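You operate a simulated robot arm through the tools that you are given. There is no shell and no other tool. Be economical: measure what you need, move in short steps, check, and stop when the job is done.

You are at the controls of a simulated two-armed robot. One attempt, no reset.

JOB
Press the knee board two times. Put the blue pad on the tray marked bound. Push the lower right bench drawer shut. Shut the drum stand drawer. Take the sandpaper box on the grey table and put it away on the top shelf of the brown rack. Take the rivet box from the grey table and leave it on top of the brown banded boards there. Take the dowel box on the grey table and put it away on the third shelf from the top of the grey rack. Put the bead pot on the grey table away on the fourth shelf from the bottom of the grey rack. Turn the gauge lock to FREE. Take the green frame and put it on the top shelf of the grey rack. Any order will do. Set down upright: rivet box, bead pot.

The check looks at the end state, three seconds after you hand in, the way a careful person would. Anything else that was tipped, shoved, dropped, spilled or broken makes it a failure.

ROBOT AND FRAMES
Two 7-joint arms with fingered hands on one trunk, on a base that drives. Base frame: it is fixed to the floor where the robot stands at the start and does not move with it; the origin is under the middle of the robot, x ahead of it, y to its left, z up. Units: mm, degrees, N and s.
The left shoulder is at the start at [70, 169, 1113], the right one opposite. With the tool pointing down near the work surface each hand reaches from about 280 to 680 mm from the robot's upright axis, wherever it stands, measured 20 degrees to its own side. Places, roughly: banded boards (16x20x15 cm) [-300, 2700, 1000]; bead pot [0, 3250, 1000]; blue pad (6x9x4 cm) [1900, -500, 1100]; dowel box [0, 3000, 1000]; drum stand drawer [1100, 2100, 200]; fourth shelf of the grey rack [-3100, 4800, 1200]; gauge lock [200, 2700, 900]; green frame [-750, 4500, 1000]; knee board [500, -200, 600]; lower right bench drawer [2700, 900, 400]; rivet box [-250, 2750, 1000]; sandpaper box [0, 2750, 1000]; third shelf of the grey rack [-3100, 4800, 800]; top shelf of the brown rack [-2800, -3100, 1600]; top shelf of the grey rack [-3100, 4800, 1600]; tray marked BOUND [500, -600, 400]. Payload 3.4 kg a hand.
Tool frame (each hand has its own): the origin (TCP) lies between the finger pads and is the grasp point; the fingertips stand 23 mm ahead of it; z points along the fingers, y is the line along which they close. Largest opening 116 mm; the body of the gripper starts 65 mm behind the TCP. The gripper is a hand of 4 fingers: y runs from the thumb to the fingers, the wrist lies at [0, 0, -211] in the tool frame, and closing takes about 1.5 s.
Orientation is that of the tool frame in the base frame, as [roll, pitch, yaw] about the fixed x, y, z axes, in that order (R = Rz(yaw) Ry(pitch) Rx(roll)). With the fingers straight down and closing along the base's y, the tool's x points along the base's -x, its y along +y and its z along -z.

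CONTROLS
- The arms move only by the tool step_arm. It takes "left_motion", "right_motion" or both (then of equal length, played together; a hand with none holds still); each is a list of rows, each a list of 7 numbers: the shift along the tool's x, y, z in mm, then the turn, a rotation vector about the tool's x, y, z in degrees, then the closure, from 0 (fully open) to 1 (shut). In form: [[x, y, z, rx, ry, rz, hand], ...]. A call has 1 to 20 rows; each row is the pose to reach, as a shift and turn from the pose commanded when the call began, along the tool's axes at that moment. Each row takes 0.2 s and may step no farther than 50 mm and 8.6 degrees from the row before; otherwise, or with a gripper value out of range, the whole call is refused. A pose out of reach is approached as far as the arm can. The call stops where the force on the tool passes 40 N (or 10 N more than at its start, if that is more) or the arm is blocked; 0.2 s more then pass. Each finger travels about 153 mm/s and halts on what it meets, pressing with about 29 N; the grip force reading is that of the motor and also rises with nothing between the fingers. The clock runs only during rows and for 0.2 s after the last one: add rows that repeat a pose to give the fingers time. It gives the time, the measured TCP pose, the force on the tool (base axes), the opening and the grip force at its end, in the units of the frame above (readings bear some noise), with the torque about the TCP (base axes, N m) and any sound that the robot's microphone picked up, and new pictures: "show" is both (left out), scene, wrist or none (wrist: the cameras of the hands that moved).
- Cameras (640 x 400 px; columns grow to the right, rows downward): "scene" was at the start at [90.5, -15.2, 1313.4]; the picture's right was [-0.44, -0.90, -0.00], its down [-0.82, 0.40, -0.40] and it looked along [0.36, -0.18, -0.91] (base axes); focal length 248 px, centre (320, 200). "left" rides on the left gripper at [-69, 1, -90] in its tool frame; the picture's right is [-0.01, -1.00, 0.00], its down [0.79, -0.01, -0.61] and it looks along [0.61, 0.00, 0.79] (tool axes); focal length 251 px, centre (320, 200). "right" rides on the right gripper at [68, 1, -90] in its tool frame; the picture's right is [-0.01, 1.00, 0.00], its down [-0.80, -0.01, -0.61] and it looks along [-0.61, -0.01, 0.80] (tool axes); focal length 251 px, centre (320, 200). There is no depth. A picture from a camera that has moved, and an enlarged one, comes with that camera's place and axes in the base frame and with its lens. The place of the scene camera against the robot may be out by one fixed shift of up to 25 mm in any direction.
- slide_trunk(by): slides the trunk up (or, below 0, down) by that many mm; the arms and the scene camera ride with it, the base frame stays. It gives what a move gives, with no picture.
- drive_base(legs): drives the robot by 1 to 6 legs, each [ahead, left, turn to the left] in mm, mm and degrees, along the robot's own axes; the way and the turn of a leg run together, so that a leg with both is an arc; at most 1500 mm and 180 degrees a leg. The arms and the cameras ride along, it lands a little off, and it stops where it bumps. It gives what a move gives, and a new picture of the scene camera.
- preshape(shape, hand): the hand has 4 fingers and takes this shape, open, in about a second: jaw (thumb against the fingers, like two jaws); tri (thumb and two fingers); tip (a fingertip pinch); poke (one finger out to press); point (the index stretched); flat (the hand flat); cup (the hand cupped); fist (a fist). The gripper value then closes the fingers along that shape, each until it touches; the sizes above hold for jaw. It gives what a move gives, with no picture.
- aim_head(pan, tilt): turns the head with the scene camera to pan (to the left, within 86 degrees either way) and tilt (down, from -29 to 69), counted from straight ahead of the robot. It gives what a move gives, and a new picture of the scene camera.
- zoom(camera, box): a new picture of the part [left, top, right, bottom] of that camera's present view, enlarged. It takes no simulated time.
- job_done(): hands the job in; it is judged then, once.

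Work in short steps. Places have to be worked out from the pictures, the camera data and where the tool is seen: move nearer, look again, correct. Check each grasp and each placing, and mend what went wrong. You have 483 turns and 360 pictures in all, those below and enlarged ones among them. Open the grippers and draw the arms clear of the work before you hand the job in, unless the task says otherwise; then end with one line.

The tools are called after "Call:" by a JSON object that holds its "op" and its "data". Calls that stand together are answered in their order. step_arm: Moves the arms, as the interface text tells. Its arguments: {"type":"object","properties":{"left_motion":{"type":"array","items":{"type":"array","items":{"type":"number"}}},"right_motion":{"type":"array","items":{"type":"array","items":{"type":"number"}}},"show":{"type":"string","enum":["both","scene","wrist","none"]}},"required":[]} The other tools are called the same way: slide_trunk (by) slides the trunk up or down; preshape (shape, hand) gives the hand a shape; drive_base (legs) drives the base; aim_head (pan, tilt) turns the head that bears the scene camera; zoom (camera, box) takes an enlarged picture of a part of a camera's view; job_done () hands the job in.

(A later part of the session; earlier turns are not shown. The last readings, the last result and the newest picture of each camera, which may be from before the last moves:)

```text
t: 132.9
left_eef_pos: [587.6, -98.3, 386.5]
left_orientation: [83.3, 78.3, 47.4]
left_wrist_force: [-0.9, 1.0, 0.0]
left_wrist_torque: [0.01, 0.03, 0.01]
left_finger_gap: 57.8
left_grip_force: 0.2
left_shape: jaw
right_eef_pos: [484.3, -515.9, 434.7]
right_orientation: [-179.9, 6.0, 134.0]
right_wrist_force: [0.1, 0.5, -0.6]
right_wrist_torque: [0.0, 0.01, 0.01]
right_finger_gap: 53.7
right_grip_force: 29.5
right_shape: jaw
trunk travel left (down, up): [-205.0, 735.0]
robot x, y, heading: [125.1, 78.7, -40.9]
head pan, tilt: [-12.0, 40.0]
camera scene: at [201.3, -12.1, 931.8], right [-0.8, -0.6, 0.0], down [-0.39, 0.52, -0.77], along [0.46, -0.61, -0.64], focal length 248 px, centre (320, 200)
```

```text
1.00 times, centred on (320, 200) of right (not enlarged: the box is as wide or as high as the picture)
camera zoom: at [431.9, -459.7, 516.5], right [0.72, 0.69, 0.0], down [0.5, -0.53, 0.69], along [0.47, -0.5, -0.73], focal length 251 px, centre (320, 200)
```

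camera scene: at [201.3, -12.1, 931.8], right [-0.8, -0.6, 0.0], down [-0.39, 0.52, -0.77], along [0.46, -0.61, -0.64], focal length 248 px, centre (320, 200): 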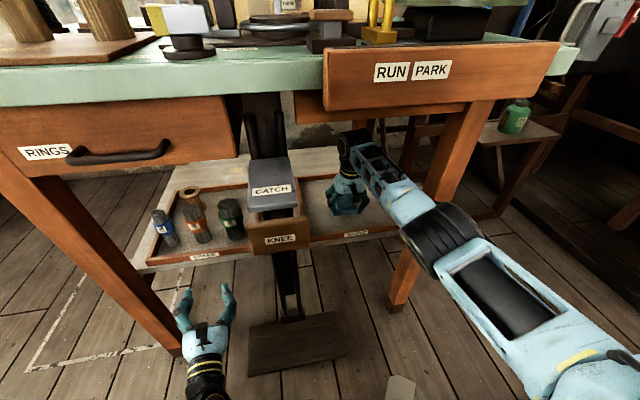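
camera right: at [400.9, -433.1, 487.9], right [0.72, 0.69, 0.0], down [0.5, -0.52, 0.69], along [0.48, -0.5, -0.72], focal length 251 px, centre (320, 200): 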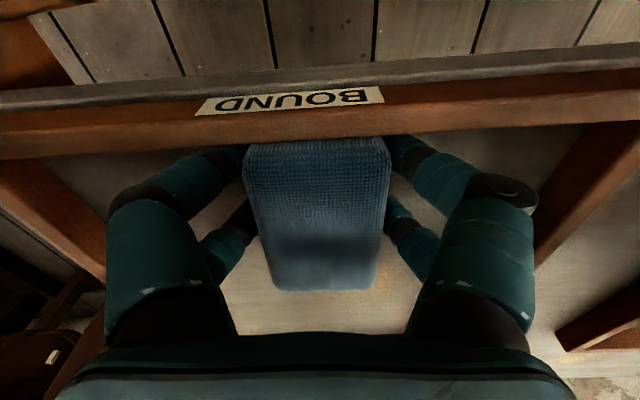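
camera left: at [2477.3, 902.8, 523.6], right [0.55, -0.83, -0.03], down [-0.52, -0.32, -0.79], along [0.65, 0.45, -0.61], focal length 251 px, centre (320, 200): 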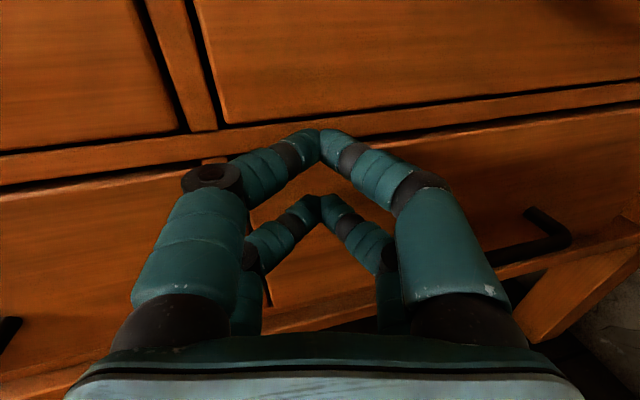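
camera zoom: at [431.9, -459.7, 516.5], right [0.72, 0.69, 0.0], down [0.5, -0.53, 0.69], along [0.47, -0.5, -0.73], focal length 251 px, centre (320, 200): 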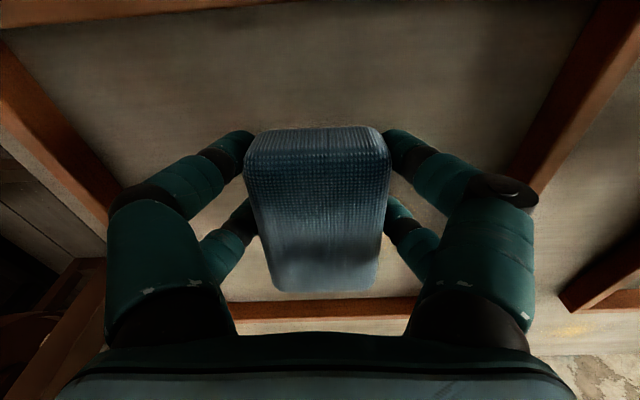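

The pad is now well inside the tray. I'll lower with the arm in small steps until contact.

Call:
{"op": "step_arm", "data": {"right_motion": [[0, 0, 10, 0, 0, 0, 1], [0, 0, 20, 0, 0, 0, 1], [0, 0, 28, 0, 0, 0, 1], [0, 0, 34, 0, 0, 0, 1], [0, 0, 40, 0, 0, 0, 1], [0, 0, 46, 0, 0, 0, 1], [0, 0, 52, 0, 0, 0, 1]], "show": "wrist"}}

```text
t: 134.1
left_eef_pos: [586.4, -96.1, 386.8]
left_orientation: [81.8, 78.4, 45.7]
left_wrist_force: [1.0, -0.1, 0.3]
left_wrist_torque: [-0.04, -0.01, 0.02]
left_finger_gap: 57.6
left_grip_force: 0.1
left_shape: jaw
right_eef_pos: [486.7, -519.9, 405.9]
right_orientation: [-180.0, 7.2, 134.2]
right_wrist_force: [-1.6, 0.9, 25.1]
right_wrist_torque: [0.18, 0.64, -0.11]
right_finger_gap: 54.2
right_grip_force: 29.0
right_shape: jaw
right hand out of reach, approached as far as the arm can: row 6
trunk travel left (down, up): [-205.0, 735.0]
robot x, y, heading: [123.3, 79.6, -41.4]
head pan, tilt: [-12.0, 40.0]
stopped in row 6 (right hand): the force on the tool passed its limit at 46 N (the readings are from after the stop); the commanded pose is now the measured one
camera right: at [433.7, -462.1, 486.6], right [0.72, 0.69, 0.0], down [0.49, -0.52, 0.7], along [0.48, -0.51, -0.71], focal length 251 px, centre (320, 200)
```

right: 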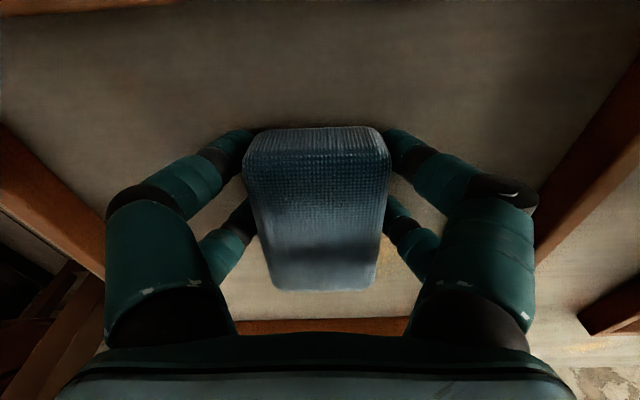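

The pad is on the tray floor (25 N up). I'll open the fingers and lift straight up.

Call:
{"op": "step_arm", "data": {"right_motion": [[0, 0, -2, 0, 0, 0, 0.5], [0, 0, -2, 0, 0, 0, 0.2], [0, 0, -2, 0, 0, 0, 0], [0, 0, -2, 0, 0, 0, 0], [0, 0, -30, 0, 0, 0, 0], [0, 0, -60, 0, 0, 0, 0], [0, 0, -80, 0, 0, 0, 0]], "show": "wrist"}}

```text
t: 134.8
left_eef_pos: [587.2, -98.2, 386.0]
left_orientation: [83.1, 78.3, 47.0]
left_wrist_force: [0.0, -0.5, 0.4]
left_wrist_torque: [0.02, -0.01, 0.0]
left_finger_gap: 57.6
left_grip_force: 0.1
left_shape: jaw
right_eef_pos: [486.3, -523.0, 403.6]
right_orientation: [-179.8, 6.8, 134.2]
right_wrist_force: [-1.2, 0.9, 3.9]
right_wrist_torque: [0.12, 0.07, 0.05]
right_finger_gap: 115.7
right_grip_force: 0.0
right_shape: jaw
trunk travel left (down, up): [-205.0, 735.0]
robot x, y, heading: [125.0, 76.7, -41.5]
head pan, tilt: [-12.0, 40.0]
stopped in row 3 (right hand): the force on the tool passed its limit at 46 N (the readings are from after the stop); the commanded pose is now the measured one
camera right: at [433.2, -465.5, 485.0], right [0.72, 0.69, 0.0], down [0.49, -0.52, 0.7], along [0.48, -0.5, -0.72], focal length 251 px, centre (320, 200)
```

right: 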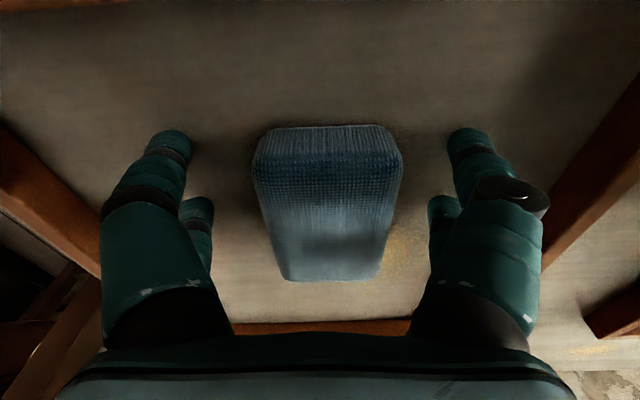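

Released, and the pad sits flat in the tray. Now I'll lift.

Call:
{"op": "step_arm", "data": {"right_motion": [[0, 0, -20, 0, 0, 0, 0], [0, 0, -45, 0, 0, 0, 0], [0, 0, -70, 0, 0, 0, 0], [0, 0, -90, 0, 0, 0, 0]], "show": "both"}}

```text
t: 135.8
left_eef_pos: [587.2, -98.0, 385.9]
left_orientation: [83.1, 78.3, 47.0]
left_wrist_force: [-0.1, -1.5, -0.1]
left_wrist_torque: [0.01, -0.03, -0.04]
left_finger_gap: 57.9
left_grip_force: 0.0
left_shape: jaw
right_eef_pos: [480.2, -514.9, 494.3]
right_orientation: [-179.9, 6.9, 134.0]
right_wrist_force: [0.4, 0.6, -0.6]
right_wrist_torque: [-0.01, -0.01, 0.04]
right_finger_gap: 116.0
right_grip_force: 0.0
right_shape: jaw
trunk travel left (down, up): [-205.0, 735.0]
robot x, y, heading: [125.6, 77.0, -41.2]
head pan, tilt: [-12.0, 40.0]
camera scene: at [200.9, -12.3, 931.9], right [-0.8, -0.6, 0.0], down [-0.38, 0.52, -0.77], along [0.46, -0.61, -0.64], focal length 248 px, centre (320, 200)
camera right: at [426.5, -457.9, 575.1], right [0.73, 0.69, 0.0], down [0.49, -0.52, 0.7], along [0.48, -0.51, -0.72], focal length 251 px, centre (320, 200)
```

scene: 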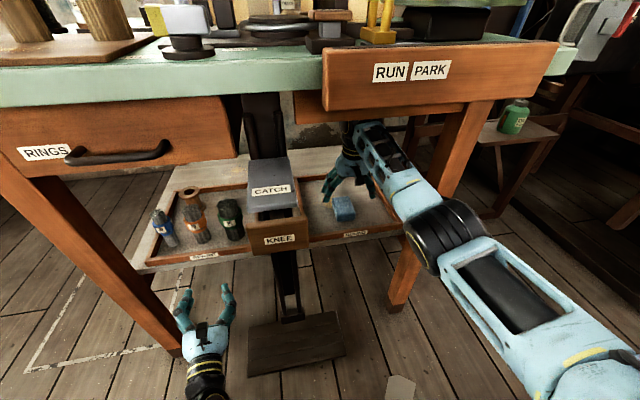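
right: 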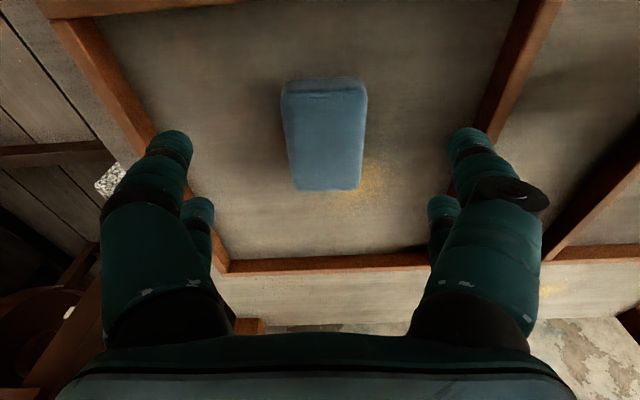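

The pad lies flat in the BOUND tray. I'll reverse 320 straight out and then look around.

Call:
{"op": "drive_base", "data": {"legs": [[-320, 0, 0]]}}

Call:
{"op": "aim_head", "data": {"pan": 80, "tilt": 20}}

```text
t: 137.9
left_eef_pos: [348.6, 110.3, 386.0]
left_orientation: [83.1, 78.3, 46.8]
left_wrist_force: [0.9, -0.7, 0.2]
left_wrist_torque: [0.0, -0.01, 0.02]
left_finger_gap: 57.6
left_grip_force: 0.2
left_shape: jaw
right_eef_pos: [240.1, -305.1, 493.3]
right_orientation: [-180.0, 6.8, 134.0]
right_wrist_force: [0.1, 0.5, -0.1]
right_wrist_torque: [-0.02, -0.01, 0.02]
right_finger_gap: 115.9
right_grip_force: 0.0
right_shape: jaw
trunk travel left (down, up): [-205.0, 735.0]
robot x, y, heading: [-113.6, 287.3, -41.4]
head pan, tilt: [-12.0, 40.0]
camera scene: at [-37.5, 197.3, 931.9], right [-0.8, -0.6, 0.0], down [-0.38, 0.52, -0.77], along [0.46, -0.61, -0.64], focal length 248 px, centre (320, 200)
```

scene: 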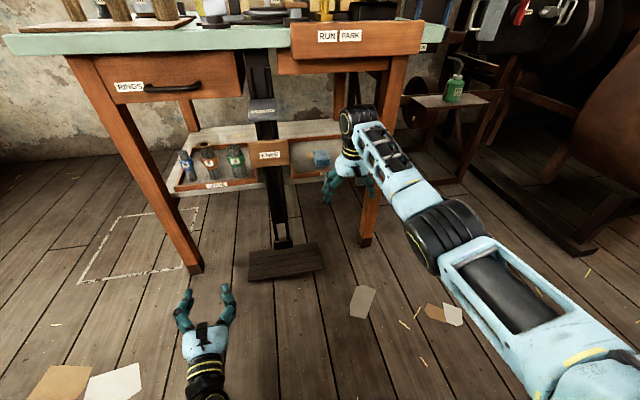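

```text
t: 139.6
left_eef_pos: [348.3, 109.9, 385.9]
left_orientation: [83.1, 78.2, 47.0]
left_wrist_force: [-0.1, 0.1, 0.0]
left_wrist_torque: [0.02, 0.02, 0.0]
left_finger_gap: 57.7
left_grip_force: 0.1
left_shape: jaw
right_eef_pos: [240.6, -305.4, 493.7]
right_orientation: [-179.9, 6.8, 133.9]
right_wrist_force: [-0.3, -0.8, 0.6]
right_wrist_torque: [-0.01, 0.0, 0.0]
right_finger_gap: 116.0
right_grip_force: 0.2
right_shape: jaw
trunk travel left (down, up): [-205.0, 735.0]
robot x, y, heading: [-115.8, 285.1, -41.5]
head pan, tilt: [80.0, 20.0]
camera scene: at [-15.4, 323.6, 963.3], right [0.62, -0.78, 0.0], down [-0.27, -0.21, -0.94], along [0.73, 0.59, -0.34], focal length 248 px, centre (320, 200)
```

scene: 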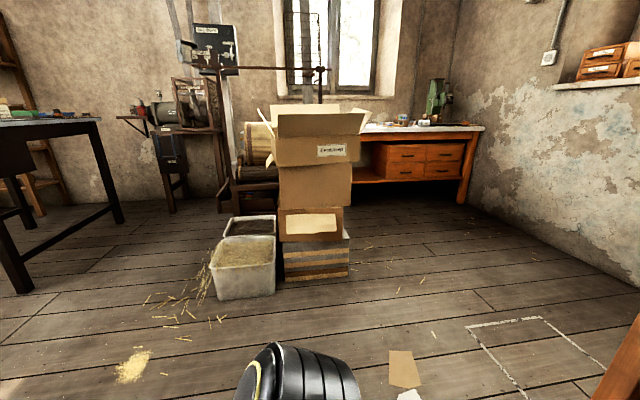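

Next is the drum stand drawer, behind the boxes to the left. I'll raise the trunk, turn left 90° and drive to a viewpoint left of the tubs.

Call:
{"op": "slide_trunk", "data": {"by": 350}}

Call:
{"op": "drive_base", "data": {"legs": [[0, 0, 90], [500, 700, 0]]}}

Call:
{"op": "aim_head", "data": {"pan": 0, "tilt": 25}}

```text
t: 143.0
left_eef_pos: [348.3, 109.6, 735.8]
left_orientation: [83.1, 78.3, 47.0]
left_wrist_force: [0.6, 0.5, 0.0]
left_wrist_torque: [0.0, -0.03, 0.0]
left_finger_gap: 57.6
left_grip_force: 0.1
left_shape: jaw
right_eef_pos: [241.0, -307.4, 843.5]
right_orientation: [-179.9, 6.8, 134.1]
right_wrist_force: [-0.9, -0.3, 0.0]
right_wrist_torque: [0.03, 0.02, 0.01]
right_finger_gap: 116.2
right_grip_force: 0.1
right_shape: jaw
trunk travel left (down, up): [-555.0, 385.0]
robot x, y, heading: [-113.3, 286.2, -41.4]
head pan, tilt: [80.0, 20.0]
```

```text
t: 151.4
left_eef_pos: [-123.1, 1596.9, 736.1]
left_orientation: [83.2, 78.3, 136.6]
left_wrist_force: [-0.2, -0.6, 0.8]
left_wrist_torque: [-0.01, 0.0, 0.01]
left_finger_gap: 57.8
left_grip_force: 0.0
left_shape: jaw
right_eef_pos: [292.1, 1486.9, 842.7]
right_orientation: [-179.9, 6.8, -136.1]
right_wrist_force: [0.1, -0.2, -0.2]
right_wrist_torque: [-0.03, 0.0, -0.02]
right_finger_gap: 115.7
right_grip_force: 0.0
right_shape: jaw
trunk travel left (down, up): [-555.0, 385.0]
robot x, y, heading: [-300.0, 1135.1, 48.3]
head pan, tilt: [80.0, 20.0]
camera scene: at [-339.8, 1256.5, 1313.3], right [0.78, 0.62, 0.0], down [0.21, -0.27, -0.94], along [-0.58, 0.74, -0.34], focal length 248 px, centre (320, 200)
```

scene: 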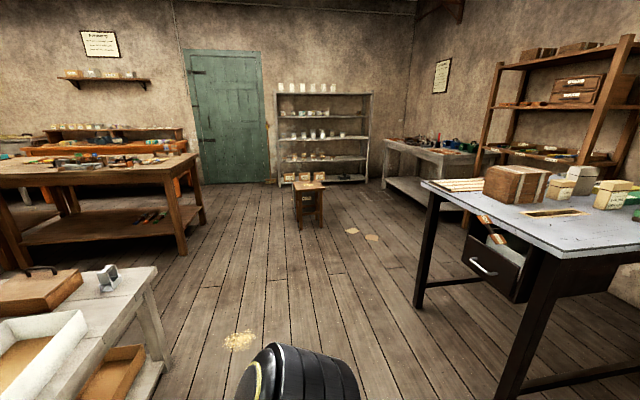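

```text
t: 153.0
left_eef_pos: [-123.1, 1595.7, 736.9]
left_orientation: [83.1, 78.2, 136.7]
left_wrist_force: [0.2, -0.1, 0.6]
left_wrist_torque: [-0.01, -0.03, -0.01]
left_finger_gap: 57.8
left_grip_force: 0.0
left_shape: jaw
right_eef_pos: [291.9, 1485.3, 844.4]
right_orientation: [-179.9, 6.9, -136.2]
right_wrist_force: [0.0, 0.5, 0.2]
right_wrist_torque: [0.01, 0.01, -0.02]
right_finger_gap: 116.0
right_grip_force: 0.0
right_shape: jaw
trunk travel left (down, up): [-555.0, 385.0]
robot x, y, heading: [-302.2, 1134.6, 48.4]
head pan, tilt: [0.0, 25.0]
camera scene: at [-220.7, 1252.1, 1305.2], right [0.75, -0.66, 0.0], down [-0.28, -0.32, -0.91], along [0.6, 0.68, -0.42], focal length 248 px, centre (320, 200)
```

scene: 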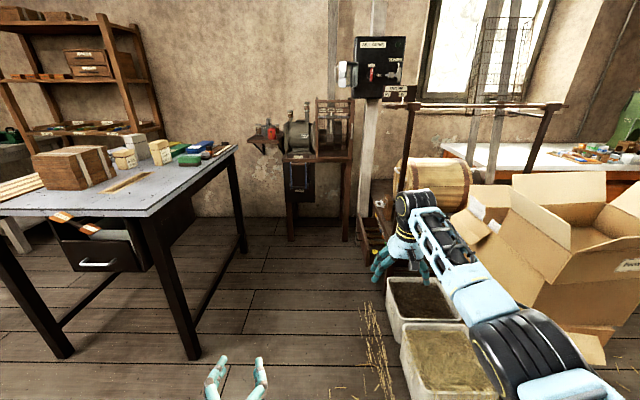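

I can see the grey table, the grey rack and the drum on its stand. I'll zoom on the drum stand and on the grey table.

Call:
{"op": "zoom", "data": {"camera": "scene", "box": [330, 150, 490, 300]}}

Call:
{"op": "zoom", "data": {"camera": "scene", "box": [0, 120, 250, 280]}}

```text
2.67 times, centred on (410, 225) of scene
camera zoom: at [-220.7, 1252.1, 1305.2], right [0.75, -0.66, 0.0], down [-0.28, -0.32, -0.91], along [0.6, 0.68, -0.42], focal length 661 px, centre (80, 133)
```

zoom: 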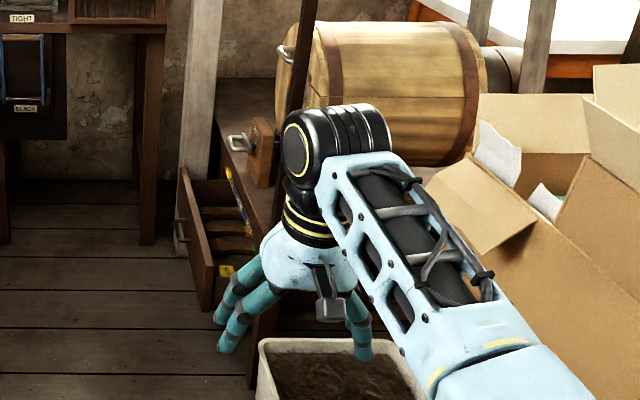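

```text
2.50 times, centred on (125, 200) of scene
camera zoom: at [-220.7, 1252.1, 1305.2], right [0.75, -0.66, 0.0], down [-0.28, -0.32, -0.91], along [0.6, 0.68, -0.42], focal length 619 px, centre (808, 200)
```

zoom: 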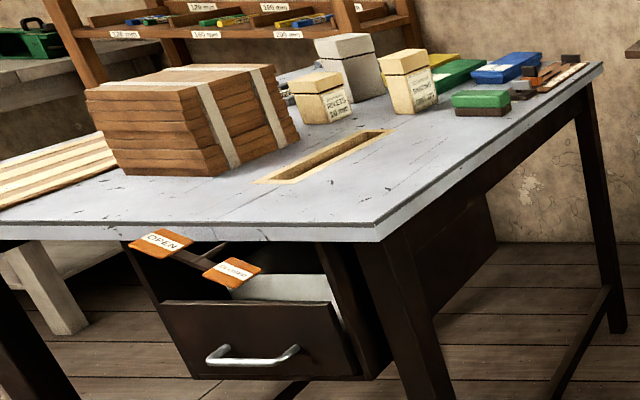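

The drum stand drawer is open and faces the grey table; it pushes shut along heading -42°. I'll turn right 90°, back up 270 and sidestep left into the gap.

Call:
{"op": "drive_base", "data": {"legs": [[0, 0, -90], [-270, 0, 0], [0, 1250, 0]]}}

Call:
{"op": "aim_head", "data": {"pan": 15, "tilt": 45}}

```text
t: 164.5
left_eef_pos: [748.4, 2108.0, 736.5]
left_orientation: [83.2, 78.3, 49.4]
left_wrist_force: [-0.4, 0.1, -0.5]
left_wrist_torque: [-0.04, -0.04, 0.01]
left_finger_gap: 57.9
left_grip_force: 0.1
left_shape: jaw
right_eef_pos: [658.9, 1688.2, 844.3]
right_orientation: [-179.9, 6.8, 136.4]
right_wrist_force: [0.0, -0.3, 0.7]
right_wrist_torque: [-0.03, 0.01, 0.0]
right_finger_gap: 115.9
right_grip_force: 0.1
right_shape: jaw
trunk travel left (down, up): [-555.0, 385.0]
robot x, y, heading: [280.2, 2264.6, -38.9]
head pan, tilt: [0.0, 25.0]
camera scene: at [377.9, 2187.9, 1305.2], right [-0.63, -0.78, 0.0], down [-0.33, 0.27, -0.91], along [0.7, -0.57, -0.42], focal length 248 px, centre (320, 200)
```

scene: 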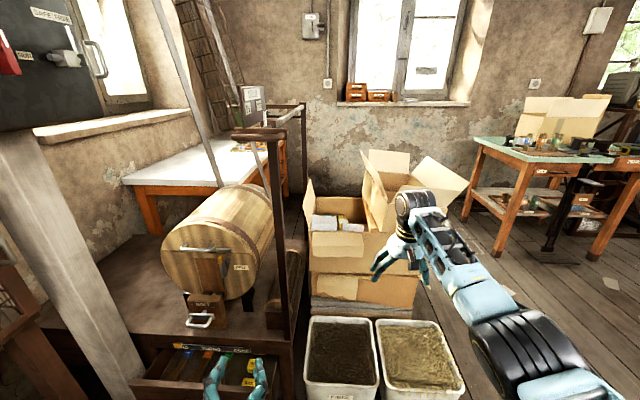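

```text
t: 165.3
left_eef_pos: [748.7, 2108.6, 736.0]
left_orientation: [83.2, 78.3, 49.4]
left_wrist_force: [0.1, -0.2, 0.2]
left_wrist_torque: [0.0, 0.02, 0.0]
left_finger_gap: 58.0
left_grip_force: 0.1
left_shape: jaw
right_eef_pos: [658.2, 1687.3, 843.1]
right_orientation: [-179.8, 6.9, 136.5]
right_wrist_force: [-1.5, 0.1, 0.6]
right_wrist_torque: [-0.01, 0.01, -0.01]
right_finger_gap: 115.8
right_grip_force: 0.0
right_shape: jaw
trunk travel left (down, up): [-555.0, 385.0]
robot x, y, heading: [280.3, 2265.0, -39.0]
head pan, tilt: [15.0, 45.0]
camera scene: at [380.4, 2212.5, 1274.7], right [-0.41, -0.91, 0.0], down [-0.65, 0.29, -0.71], along [0.65, -0.29, -0.71], focal length 248 px, centre (320, 200)
```

scene: 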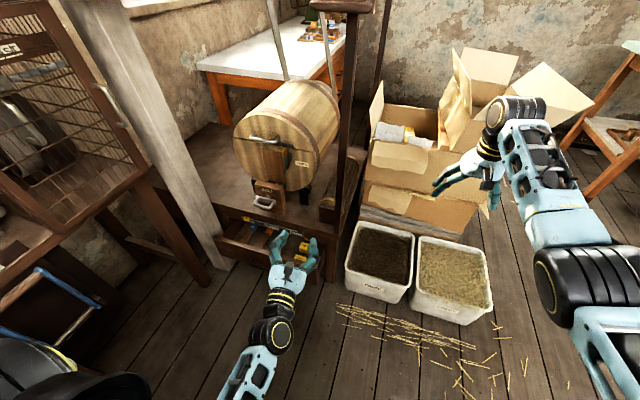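

The drawer sits under the drum, right around my left hand in this view. I'll enlarge it.

Call:
{"op": "zoom", "data": {"camera": "scene", "box": [190, 180, 370, 300]}}

Call:
{"op": "zoom", "data": {"camera": "left", "box": [0, 0, 640, 400]}}

```text
3.33 times, centred on (280, 240) of scene
camera zoom: at [380.4, 2212.5, 1274.7], right [-0.41, -0.91, 0.0], down [-0.65, 0.29, -0.71], along [0.65, -0.29, -0.71], focal length 826 px, centre (453, 67)
```

zoom: 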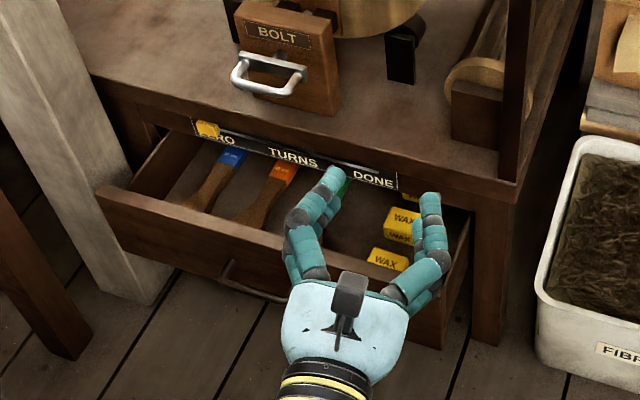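

```text
1.00 times, centred on (320, 200) of left (not enlarged: the box is as wide or as high as the picture)
camera zoom: at [666.1, 2148.6, 800.6], right [-0.54, -0.82, -0.19], down [-0.4, 0.45, -0.79], along [0.74, -0.35, -0.58], focal length 251 px, centre (320, 200)
```

zoom: 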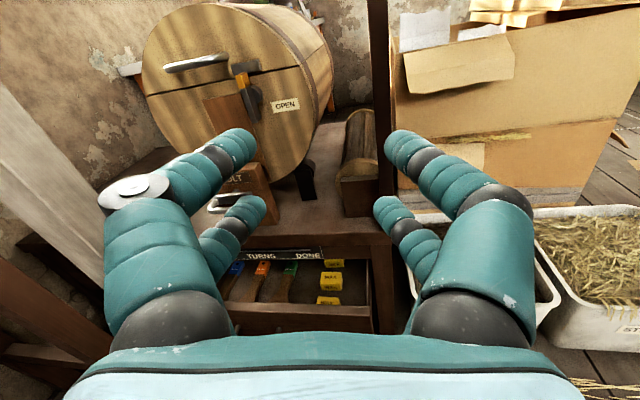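

The drawer holds brushes and wax; its front is near (1020,2190,280). I'll shift left 170 and back 60, then lower the trunk so the left hand is level with its right half.

Call:
{"op": "drive_base", "data": {"legs": [[-60, 170, -3]]}}

Call:
{"op": "slide_trunk", "data": {"by": -400}}

Call:
{"op": "aim_head", "data": {"pan": 15, "tilt": 40}}

Call:
{"op": "zoom", "data": {"camera": "left", "box": [0, 0, 640, 400]}}

```text
t: 166.8
left_eef_pos: [802.5, 2246.7, 736.3]
left_orientation: [83.0, 78.3, 46.1]
left_wrist_force: [0.5, -0.2, -0.1]
left_wrist_torque: [0.01, 0.02, 0.0]
left_finger_gap: 57.6
left_grip_force: 0.2
left_shape: jaw
right_eef_pos: [689.0, 1832.0, 843.6]
right_orientation: [-179.9, 6.8, 133.3]
right_wrist_force: [-0.5, 0.4, 0.5]
right_wrist_torque: [-0.04, -0.01, 0.0]
right_finger_gap: 116.0
right_grip_force: 0.0
right_shape: jaw
trunk travel left (down, up): [-555.0, 385.0]
robot x, y, heading: [339.1, 2432.0, -42.4]
head pan, tilt: [15.0, 45.0]
camera scene: at [439.9, 2370.9, 1274.7], right [-0.46, -0.89, 0.0], down [-0.63, 0.32, -0.71], along [0.63, -0.32, -0.71], focal length 248 px, centre (320, 200)
```

scene: 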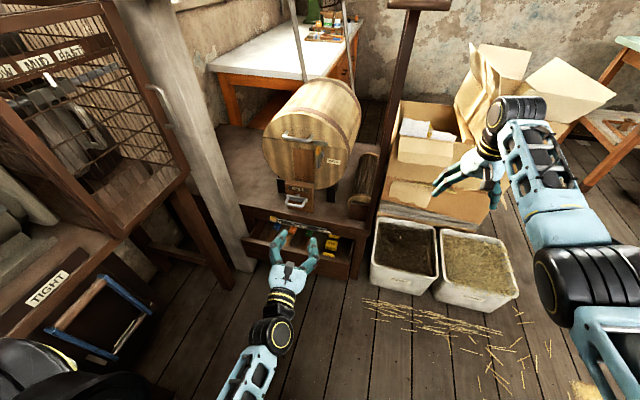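

```text
t: 170.7
left_eef_pos: [801.7, 2247.0, 336.7]
left_orientation: [83.2, 78.3, 46.1]
left_wrist_force: [-0.4, 0.3, 0.3]
left_wrist_torque: [-0.03, 0.01, -0.01]
left_finger_gap: 57.5
left_grip_force: 0.0
left_shape: jaw
right_eef_pos: [688.6, 1831.0, 444.7]
right_orientation: [-179.9, 6.9, 133.3]
right_wrist_force: [0.9, -0.3, -0.1]
right_wrist_torque: [0.04, -0.02, -0.01]
right_finger_gap: 116.0
right_grip_force: 0.1
right_shape: jaw
trunk travel left (down, up): [-155.0, 785.0]
robot x, y, heading: [341.2, 2430.2, -42.1]
head pan, tilt: [15.0, 45.0]
```

```text
t: 171.3
left_eef_pos: [802.8, 2247.5, 336.0]
left_orientation: [83.0, 78.2, 46.1]
left_wrist_force: [-0.7, 0.9, -0.6]
left_wrist_torque: [0.0, -0.03, -0.01]
left_finger_gap: 57.7
left_grip_force: 0.0
left_shape: jaw
right_eef_pos: [687.6, 1831.7, 444.3]
right_orientation: [-179.9, 6.8, 133.3]
right_wrist_force: [-1.2, -0.5, 0.1]
right_wrist_torque: [0.01, 0.0, -0.02]
right_finger_gap: 116.0
right_grip_force: 0.0
right_shape: jaw
trunk travel left (down, up): [-155.0, 785.0]
robot x, y, heading: [342.5, 2429.9, -42.5]
head pan, tilt: [15.0, 40.0]
camera scene: at [442.8, 2368.5, 881.9], right [-0.46, -0.89, 0.0], down [-0.57, 0.29, -0.77], along [0.68, -0.35, -0.64], focal length 248 px, centre (320, 200)
```

scene: 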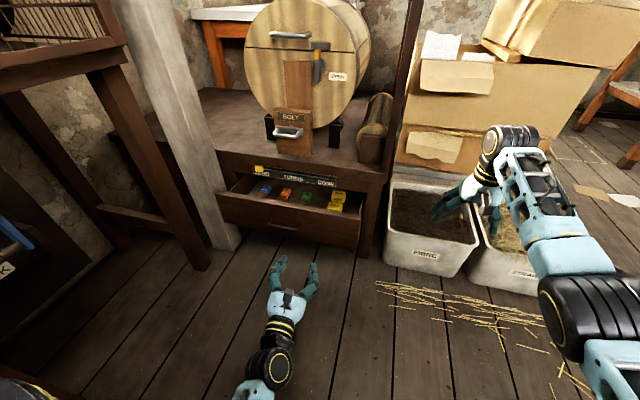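

```text
1.00 times, centred on (320, 200) of left (not enlarged: the box is as wide or as high as the picture)
camera zoom: at [721.7, 2290.8, 400.6], right [-0.59, -0.79, -0.19], down [-0.38, 0.48, -0.79], along [0.72, -0.4, -0.58], focal length 251 px, centre (320, 200)
```

zoom: 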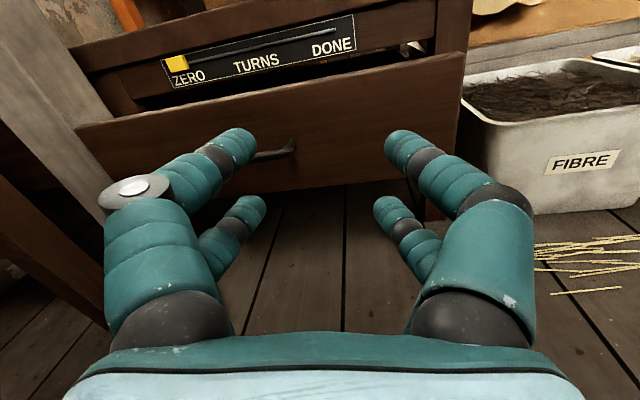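

Front centre is at about (1011,2180,294), with my left hand 89 to the right of it and clear of the handle. I'll pull the right hand back from the tubs, close the left fingers, and lower 40.

Call:
{"op": "step_arm", "data": {"right_motion": [[30, 0, -12, 0, 0, 0, 0], [60, 0, -24, 0, 0, 0, 0], [90, 0, -36, 0, 0, 0, 0], [120, 0, -48, 0, 0, 0, 0], [150, 0, -60, 0, 0, 0, 0]], "left_motion": [[0, 0, 0, 0, 0, 0, 1], [0, 0, 0, 0, 0, 0, 1], [0, 0, 0, 0, 0, 0, 1], [0, 0, 0, 0, 0, 0, 1], [0, 0, 0, 0, 0, 0, 1]], "show": "none"}}

Call:
{"op": "slide_trunk", "data": {"by": -40}}

Call:
{"op": "drive_base", "data": {"legs": [[140, 10, 0]]}}

```text
t: 172.5
left_eef_pos: [802.0, 2245.9, 336.4]
left_orientation: [83.2, 78.3, 46.2]
left_wrist_force: [0.3, -0.7, 0.6]
left_wrist_torque: [0.04, 0.03, -0.03]
left_finger_gap: 0.0
left_grip_force: 28.7
left_shape: jaw
right_eef_pos: [582.9, 1945.7, 485.2]
right_orientation: [-179.9, 6.8, 133.3]
right_wrist_force: [-0.2, -0.4, 0.2]
right_wrist_torque: [0.03, -0.03, -0.02]
right_finger_gap: 115.8
right_grip_force: 0.2
right_shape: jaw
trunk travel left (down, up): [-155.0, 785.0]
robot x, y, heading: [343.9, 2430.2, -42.2]
head pan, tilt: [15.0, 40.0]
```

```text
t: 173.3
left_eef_pos: [801.9, 2246.9, 295.0]
left_orientation: [83.1, 78.2, 46.1]
left_wrist_force: [0.9, 0.0, 0.2]
left_wrist_torque: [0.0, -0.01, -0.03]
left_finger_gap: 0.0
left_grip_force: 29.0
left_shape: jaw
right_eef_pos: [582.7, 1943.9, 445.3]
right_orientation: [-179.8, 6.9, 133.3]
right_wrist_force: [0.4, 0.1, 0.6]
right_wrist_torque: [0.02, 0.0, 0.02]
right_finger_gap: 115.6
right_grip_force: 0.1
right_shape: jaw
trunk travel left (down, up): [-115.0, 825.0]
robot x, y, heading: [346.4, 2431.4, -42.5]
head pan, tilt: [15.0, 40.0]
```

```text
t: 174.7
left_eef_pos: [911.0, 2161.4, 296.1]
left_orientation: [83.1, 78.3, 46.2]
left_wrist_force: [0.0, -0.7, 0.6]
left_wrist_torque: [0.03, -0.02, 0.02]
left_finger_gap: 0.0
left_grip_force: 29.3
left_shape: jaw
right_eef_pos: [692.0, 1858.9, 444.4]
right_orientation: [-179.8, 6.9, 133.2]
right_wrist_force: [0.6, 0.6, -0.7]
right_wrist_torque: [-0.01, -0.01, 0.01]
right_finger_gap: 116.0
right_grip_force: 0.0
right_shape: jaw
trunk travel left (down, up): [-115.0, 825.0]
robot x, y, heading: [454.1, 2343.1, -42.0]
head pan, tilt: [15.0, 40.0]
camera scene: at [551.7, 2283.3, 841.9], right [-0.46, -0.89, 0.0], down [-0.57, 0.29, -0.77], along [0.68, -0.35, -0.64], focal length 248 px, centre (320, 200)
```

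scene: 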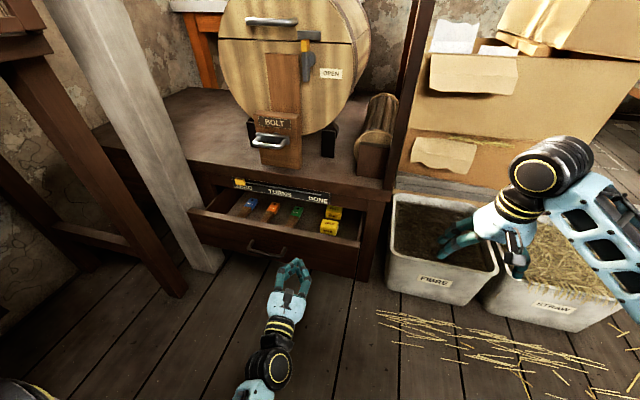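

The hand is close to the drawer, just right of the handle. I'll check through the wrist camera.

Call:
{"op": "zoom", "data": {"camera": "left", "box": [0, 0, 640, 400]}}

```text
1.00 times, centred on (320, 200) of left (not enlarged: the box is as wide or as high as the picture)
camera zoom: at [830.7, 2205.6, 360.6], right [-0.59, -0.79, -0.19], down [-0.38, 0.48, -0.79], along [0.72, -0.4, -0.58], focal length 251 px, centre (320, 200)
```

zoom: 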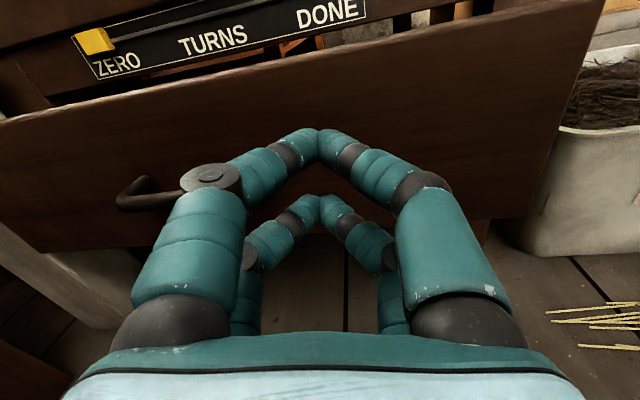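

The thumb knuckle is near the handle's end. I'll shift 35 right, then push forward along the drawer's axis.

Call:
{"op": "step_arm", "data": {"left_motion": [[0, -35, 0, 0, 0, 0, 1], [0, -39, 20, 0, 0, 0, 1], [0, -43, 40, 0, 0, 0, 1], [0, -46, 54, 0, 0, 0, 1], [0, -49, 68, 0, 0, 0, 1], [0, -52, 82, 0, 0, 0, 1], [0, -55, 96, 0, 0, 0, 1], [0, -58, 110, 0, 0, 0, 1], [0, -61, 124, 0, 0, 0, 1]]}}

```text
t: 176.9
left_eef_pos: [996.5, 2068.7, 269.8]
left_orientation: [86.0, 71.4, 48.6]
left_wrist_force: [-0.5, -0.3, -0.8]
left_wrist_torque: [0.0, 0.01, 0.03]
left_finger_gap: 0.0
left_grip_force: 28.5
left_shape: jaw
right_eef_pos: [690.4, 1860.1, 444.5]
right_orientation: [-179.8, 6.8, 133.2]
right_wrist_force: [-1.1, 0.0, -0.1]
right_wrist_torque: [-0.02, 0.0, 0.04]
right_finger_gap: 115.8
right_grip_force: 0.0
right_shape: jaw
trunk travel left (down, up): [-115.0, 825.0]
robot x, y, heading: [451.5, 2348.6, -42.2]
head pan, tilt: [15.0, 40.0]
stopped in row 9 (left hand): the arm was blocked; the commanded pose is now the measured one
camera scene: at [551.8, 2283.2, 841.9], right [-0.46, -0.89, 0.0], down [-0.57, 0.29, -0.77], along [0.68, -0.35, -0.64], focal length 248 px, centre (320, 200)
camera left: at [911.4, 2108.1, 331.8], right [-0.57, -0.76, -0.31], down [-0.32, 0.55, -0.77], along [0.75, -0.34, -0.56], focal length 251 px, centre (320, 200)
```

scene: 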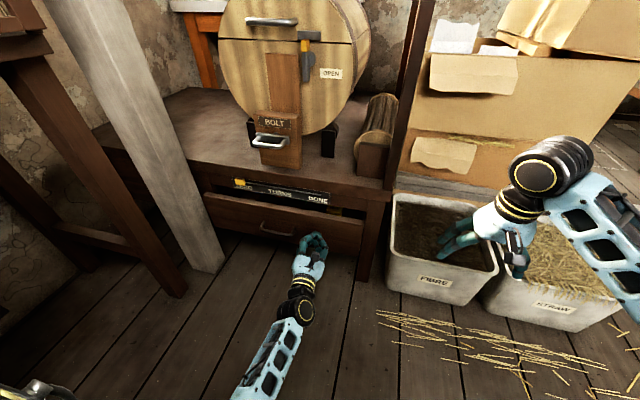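
left: 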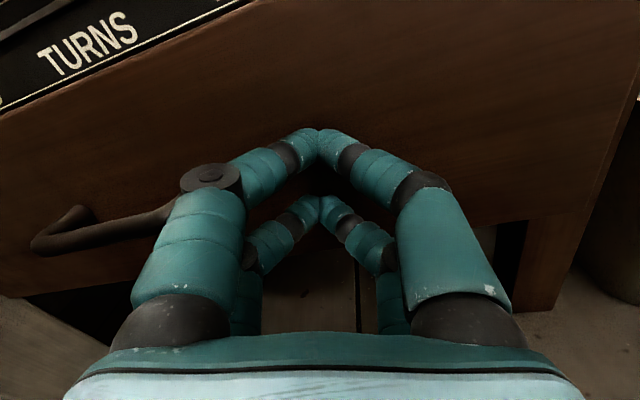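

The drawer moved most of the way in, but the arm ran out of reach. I'll draw back 40, drive 70 closer and push again.

Call:
{"op": "step_arm", "data": {"left_motion": [[0, 0, -30, 0, 0, 0, 1], [-15, 0, -60, 0, 0, 0, 1]], "show": "none"}}

Call:
{"op": "drive_base", "data": {"legs": [[70, 0, 0]]}}

Call:
{"op": "step_arm", "data": {"left_motion": [[0, -2, 10, 0, 0, 0, 1], [0, -4, 20, 0, 0, 0, 1], [0, -6, 30, 0, 0, 0, 1], [0, -8, 40, 0, 0, 0, 1], [0, -10, 48, 0, 0, 0, 1], [0, -12, 56, 0, 0, 0, 1], [0, -14, 64, 0, 0, 0, 1]]}}

```text
t: 177.5
left_eef_pos: [952.7, 2106.3, 284.7]
left_orientation: [83.5, 69.1, 45.9]
left_wrist_force: [-0.5, 0.4, -0.3]
left_wrist_torque: [-0.01, -0.02, -0.01]
left_finger_gap: 0.0
left_grip_force: 29.4
left_shape: jaw
right_eef_pos: [691.4, 1859.1, 445.2]
right_orientation: [-179.8, 6.8, 133.2]
right_wrist_force: [-0.4, 0.7, -0.2]
right_wrist_torque: [0.03, 0.0, -0.02]
right_finger_gap: 116.0
right_grip_force: 0.1
right_shape: jaw
trunk travel left (down, up): [-115.0, 825.0]
robot x, y, heading: [453.1, 2341.2, -42.4]
head pan, tilt: [15.0, 40.0]
```

```text
t: 178.5
left_eef_pos: [1002.1, 2059.7, 282.6]
left_orientation: [84.9, 69.4, 47.0]
left_wrist_force: [0.4, 0.4, 0.6]
left_wrist_torque: [0.01, 0.01, 0.0]
left_finger_gap: 0.0
left_grip_force: 28.9
left_shape: jaw
right_eef_pos: [742.9, 1812.6, 444.6]
right_orientation: [-179.9, 6.8, 133.2]
right_wrist_force: [1.2, -0.8, -0.1]
right_wrist_torque: [-0.01, 0.01, 0.01]
right_finger_gap: 116.0
right_grip_force: 0.1
right_shape: jaw
trunk travel left (down, up): [-115.0, 825.0]
robot x, y, heading: [504.1, 2297.0, -42.3]
head pan, tilt: [15.0, 40.0]
camera scene: at [604.0, 2235.7, 841.9], right [-0.46, -0.89, 0.0], down [-0.57, 0.29, -0.77], along [0.68, -0.35, -0.64], focal length 248 px, centre (320, 200)
```

scene: 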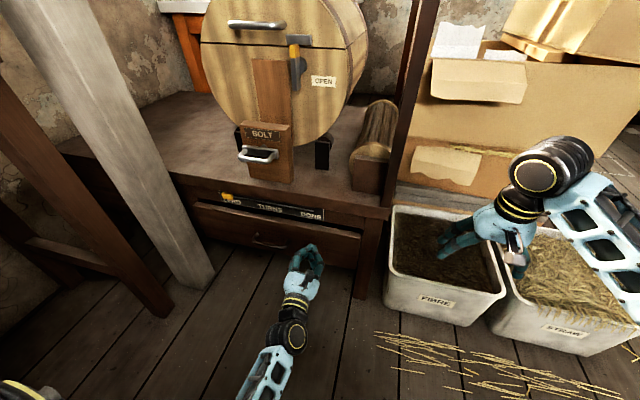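

```text
t: 179.7
left_eef_pos: [1033.8, 2031.3, 273.7]
left_orientation: [86.0, 68.2, 47.9]
left_wrist_force: [-6.8, 5.4, 1.4]
left_wrist_torque: [-0.03, -0.05, -0.03]
left_finger_gap: 0.0
left_grip_force: 29.1
left_shape: jaw
right_eef_pos: [744.3, 1811.4, 444.7]
right_orientation: [-179.9, 6.8, 133.2]
right_wrist_force: [-0.4, -0.7, -0.8]
right_wrist_torque: [0.0, -0.04, 0.0]
right_finger_gap: 115.9
right_grip_force: 0.0
right_shape: jaw
trunk travel left (down, up): [-115.0, 825.0]
robot x, y, heading: [506.7, 2296.0, -42.3]
head pan, tilt: [15.0, 40.0]
stopped in row 5 (left hand): the force on the tool passed its limit at 46 N (the readings are from after the stop); the commanded pose is now the measured one
camera scene: at [603.3, 2236.2, 842.0], right [-0.46, -0.89, 0.0], down [-0.57, 0.29, -0.77], along [0.68, -0.35, -0.64], focal length 248 px, centre (320, 200)
camera left: at [946.3, 2068.6, 334.1], right [-0.57, -0.74, -0.36], down [-0.28, 0.59, -0.76], along [0.77, -0.33, -0.54], focal length 251 px, centre (320, 200)
```

scene: 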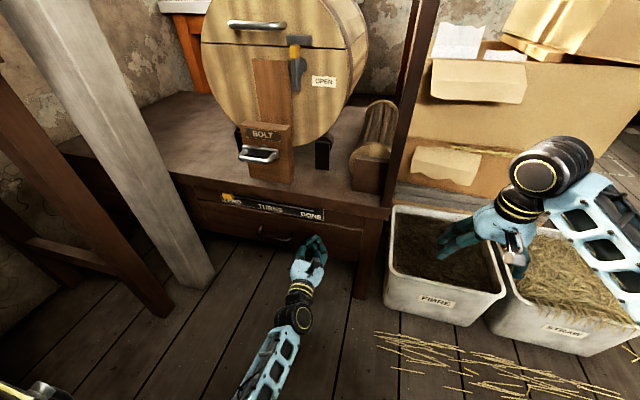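
left: 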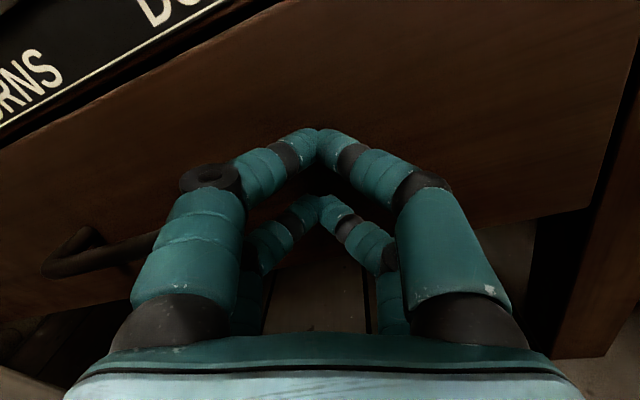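

It stopped hard at 46 N and looks shut. I'll back off and check the front.

Call:
{"op": "step_arm", "data": {"left_motion": [[0, 0, -30, 0, 0, 0, 1], [-10, 0, -60, 0, 0, 0, 1]], "show": "none"}}

Call:
{"op": "drive_base", "data": {"legs": [[-200, 0, 0]]}}

Call:
{"op": "zoom", "data": {"camera": "scene", "box": [180, 130, 420, 280]}}

```text
t: 180.3
left_eef_pos: [987.7, 2066.9, 282.9]
left_orientation: [84.8, 67.2, 46.7]
left_wrist_force: [-0.5, 0.0, 0.5]
left_wrist_torque: [0.03, -0.01, 0.0]
left_finger_gap: 0.0
left_grip_force: 29.1
left_shape: jaw
right_eef_pos: [743.7, 1811.1, 444.9]
right_orientation: [-179.9, 6.8, 133.2]
right_wrist_force: [-0.2, -0.5, 0.2]
right_wrist_torque: [0.0, 0.02, -0.02]
right_finger_gap: 116.0
right_grip_force: 0.1
right_shape: jaw
trunk travel left (down, up): [-115.0, 825.0]
robot x, y, heading: [504.0, 2302.8, -42.2]
head pan, tilt: [15.0, 40.0]
```

```text
t: 181.9
left_eef_pos: [838.1, 2201.7, 278.4]
left_orientation: [86.1, 67.3, 47.7]
left_wrist_force: [-0.4, 0.4, 0.1]
left_wrist_torque: [0.03, -0.02, 0.0]
left_finger_gap: 0.0
left_grip_force: 29.6
left_shape: jaw
right_eef_pos: [594.7, 1946.9, 444.7]
right_orientation: [-179.9, 6.8, 133.3]
right_wrist_force: [0.4, -0.1, 0.7]
right_wrist_torque: [-0.01, -0.02, 0.0]
right_finger_gap: 116.0
right_grip_force: 0.1
right_shape: jaw
trunk travel left (down, up): [-115.0, 825.0]
robot x, y, heading: [352.5, 2429.7, -42.2]
head pan, tilt: [15.0, 40.0]
camera scene: at [456.2, 2369.9, 841.9], right [-0.46, -0.89, 0.0], down [-0.57, 0.29, -0.77], along [0.68, -0.35, -0.64], focal length 248 px, centre (320, 200)
```

scene: 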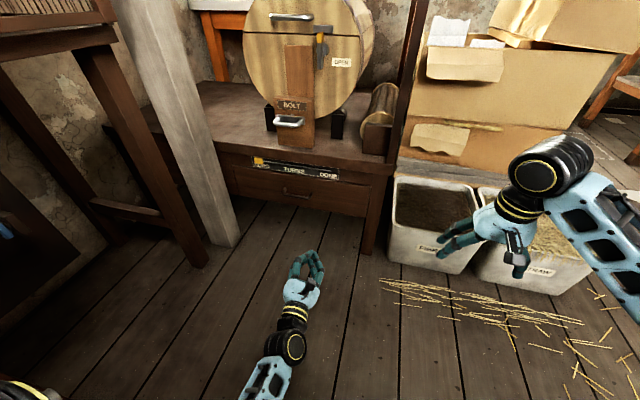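

```text
2.67 times, centred on (300, 205) of scene
camera zoom: at [456.2, 2369.9, 841.9], right [-0.46, -0.89, 0.0], down [-0.57, 0.29, -0.77], along [0.68, -0.35, -0.64], focal length 661 px, centre (373, 187)
```

zoom: 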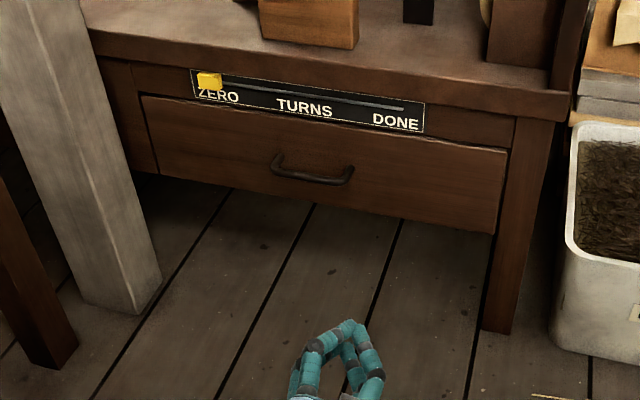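

The drawer is shut and the slide pointer is untouched. Next is the grey table: I'll raise the trunk, leave the gap, turn around, and come back facing the table's end where the gauge lock should be.

Call:
{"op": "slide_trunk", "data": {"by": 400}}

Call:
{"op": "drive_base", "data": {"legs": [[0, -1050, 0], [0, 0, 180], [-200, 0, 0]]}}

Call:
{"op": "aim_head", "data": {"pan": -50, "tilt": 20}}

```text
t: 185.7
left_eef_pos: [838.3, 2201.8, 677.6]
left_orientation: [86.0, 67.3, 47.6]
left_wrist_force: [-1.2, -0.1, -0.4]
left_wrist_torque: [0.0, -0.02, -0.01]
left_finger_gap: 0.0
left_grip_force: 29.0
left_shape: jaw
right_eef_pos: [594.9, 1945.4, 845.0]
right_orientation: [-179.9, 6.9, 133.2]
right_wrist_force: [0.2, 0.1, -0.1]
right_wrist_torque: [0.01, 0.01, -0.04]
right_finger_gap: 115.9
right_grip_force: 0.0
right_shape: jaw
trunk travel left (down, up): [-515.0, 425.0]
robot x, y, heading: [357.4, 2431.3, -41.9]
head pan, tilt: [15.0, 40.0]
```

```text
t: 199.6
left_eef_pos: [-668.2, 1756.8, 677.8]
left_orientation: [85.8, 67.3, -132.3]
left_wrist_force: [0.0, -0.4, -0.4]
left_wrist_torque: [0.01, 0.0, -0.03]
left_finger_gap: 0.0
left_grip_force: 28.9
left_shape: jaw
right_eef_pos: [-427.1, 2015.4, 845.3]
right_orientation: [-179.8, 6.8, -46.5]
right_wrist_force: [0.4, 0.1, 0.4]
right_wrist_torque: [0.04, 0.01, -0.01]
right_finger_gap: 115.9
right_grip_force: 0.1
right_shape: jaw
trunk travel left (down, up): [-515.0, 425.0]
robot x, y, heading: [-186.2, 1527.8, 138.2]
head pan, tilt: [15.0, 40.0]
camera scene: at [-310.9, 1612.5, 1242.0], right [0.45, 0.89, 0.0], down [0.57, -0.29, -0.77], along [-0.68, 0.35, -0.64], focal length 248 px, centre (320, 200)
```

scene: 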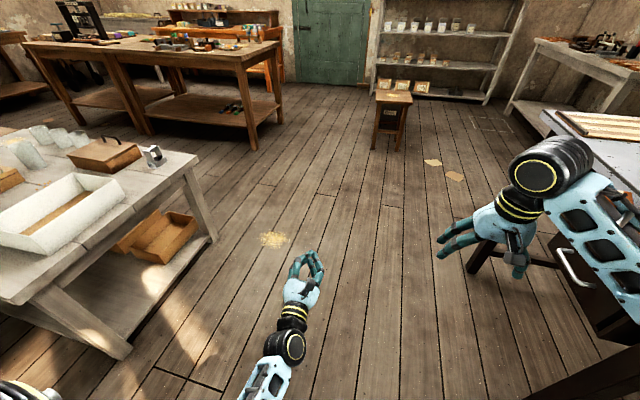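

```text
t: 200.9
left_eef_pos: [-667.7, 1757.8, 679.4]
left_orientation: [86.1, 67.2, -132.2]
left_wrist_force: [1.4, -0.3, -0.7]
left_wrist_torque: [0.03, 0.02, 0.0]
left_finger_gap: 0.0
left_grip_force: 29.2
left_shape: jaw
right_eef_pos: [-427.6, 2014.8, 843.6]
right_orientation: [-179.9, 6.8, -46.5]
right_wrist_force: [0.7, -0.6, 0.9]
right_wrist_torque: [-0.01, -0.03, 0.01]
right_finger_gap: 116.0
right_grip_force: 0.0
right_shape: jaw
trunk travel left (down, up): [-515.0, 425.0]
robot x, y, heading: [-184.0, 1528.3, 138.2]
head pan, tilt: [-50.0, 20.0]
camera scene: at [-232.8, 1667.6, 1273.3], right [1.0, -0.03, 0.0], down [-0.01, -0.34, -0.94], along [0.03, 0.94, -0.34], focal length 248 px, centre (320, 200)
```

scene: 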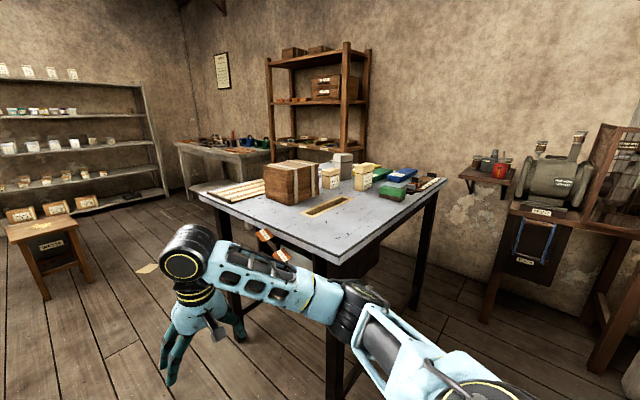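

Good view of the grey table. I'll zoom in on its top and the rack behind.

Call:
{"op": "zoom", "data": {"camera": "scene", "box": [190, 130, 460, 280]}}

Call:
{"op": "zoom", "data": {"camera": "scene", "box": [0, 50, 180, 280]}}

```text
2.37 times, centred on (325, 205) of scene
camera zoom: at [-232.8, 1667.6, 1273.3], right [1.0, -0.03, 0.0], down [-0.01, -0.34, -0.94], along [0.03, 0.94, -0.34], focal length 587 px, centre (308, 188)
```

zoom: 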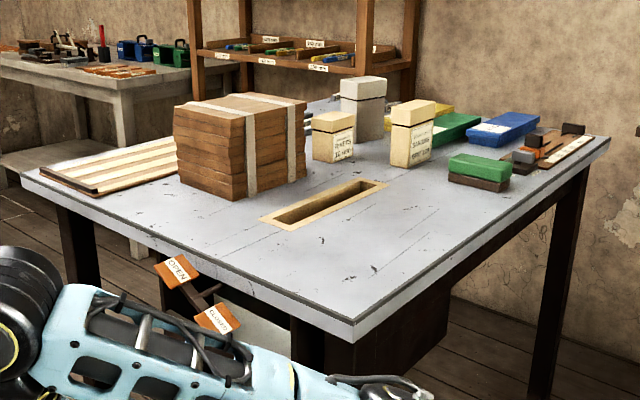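

```text
1.74 times, centred on (90, 165) of scene
camera zoom: at [-232.8, 1667.6, 1273.3], right [1.0, -0.03, 0.0], down [-0.01, -0.34, -0.94], along [0.03, 0.94, -0.34], focal length 431 px, centre (720, 261)
```

zoom: 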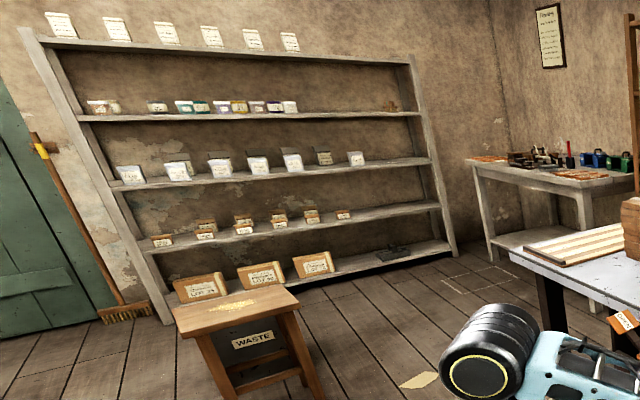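

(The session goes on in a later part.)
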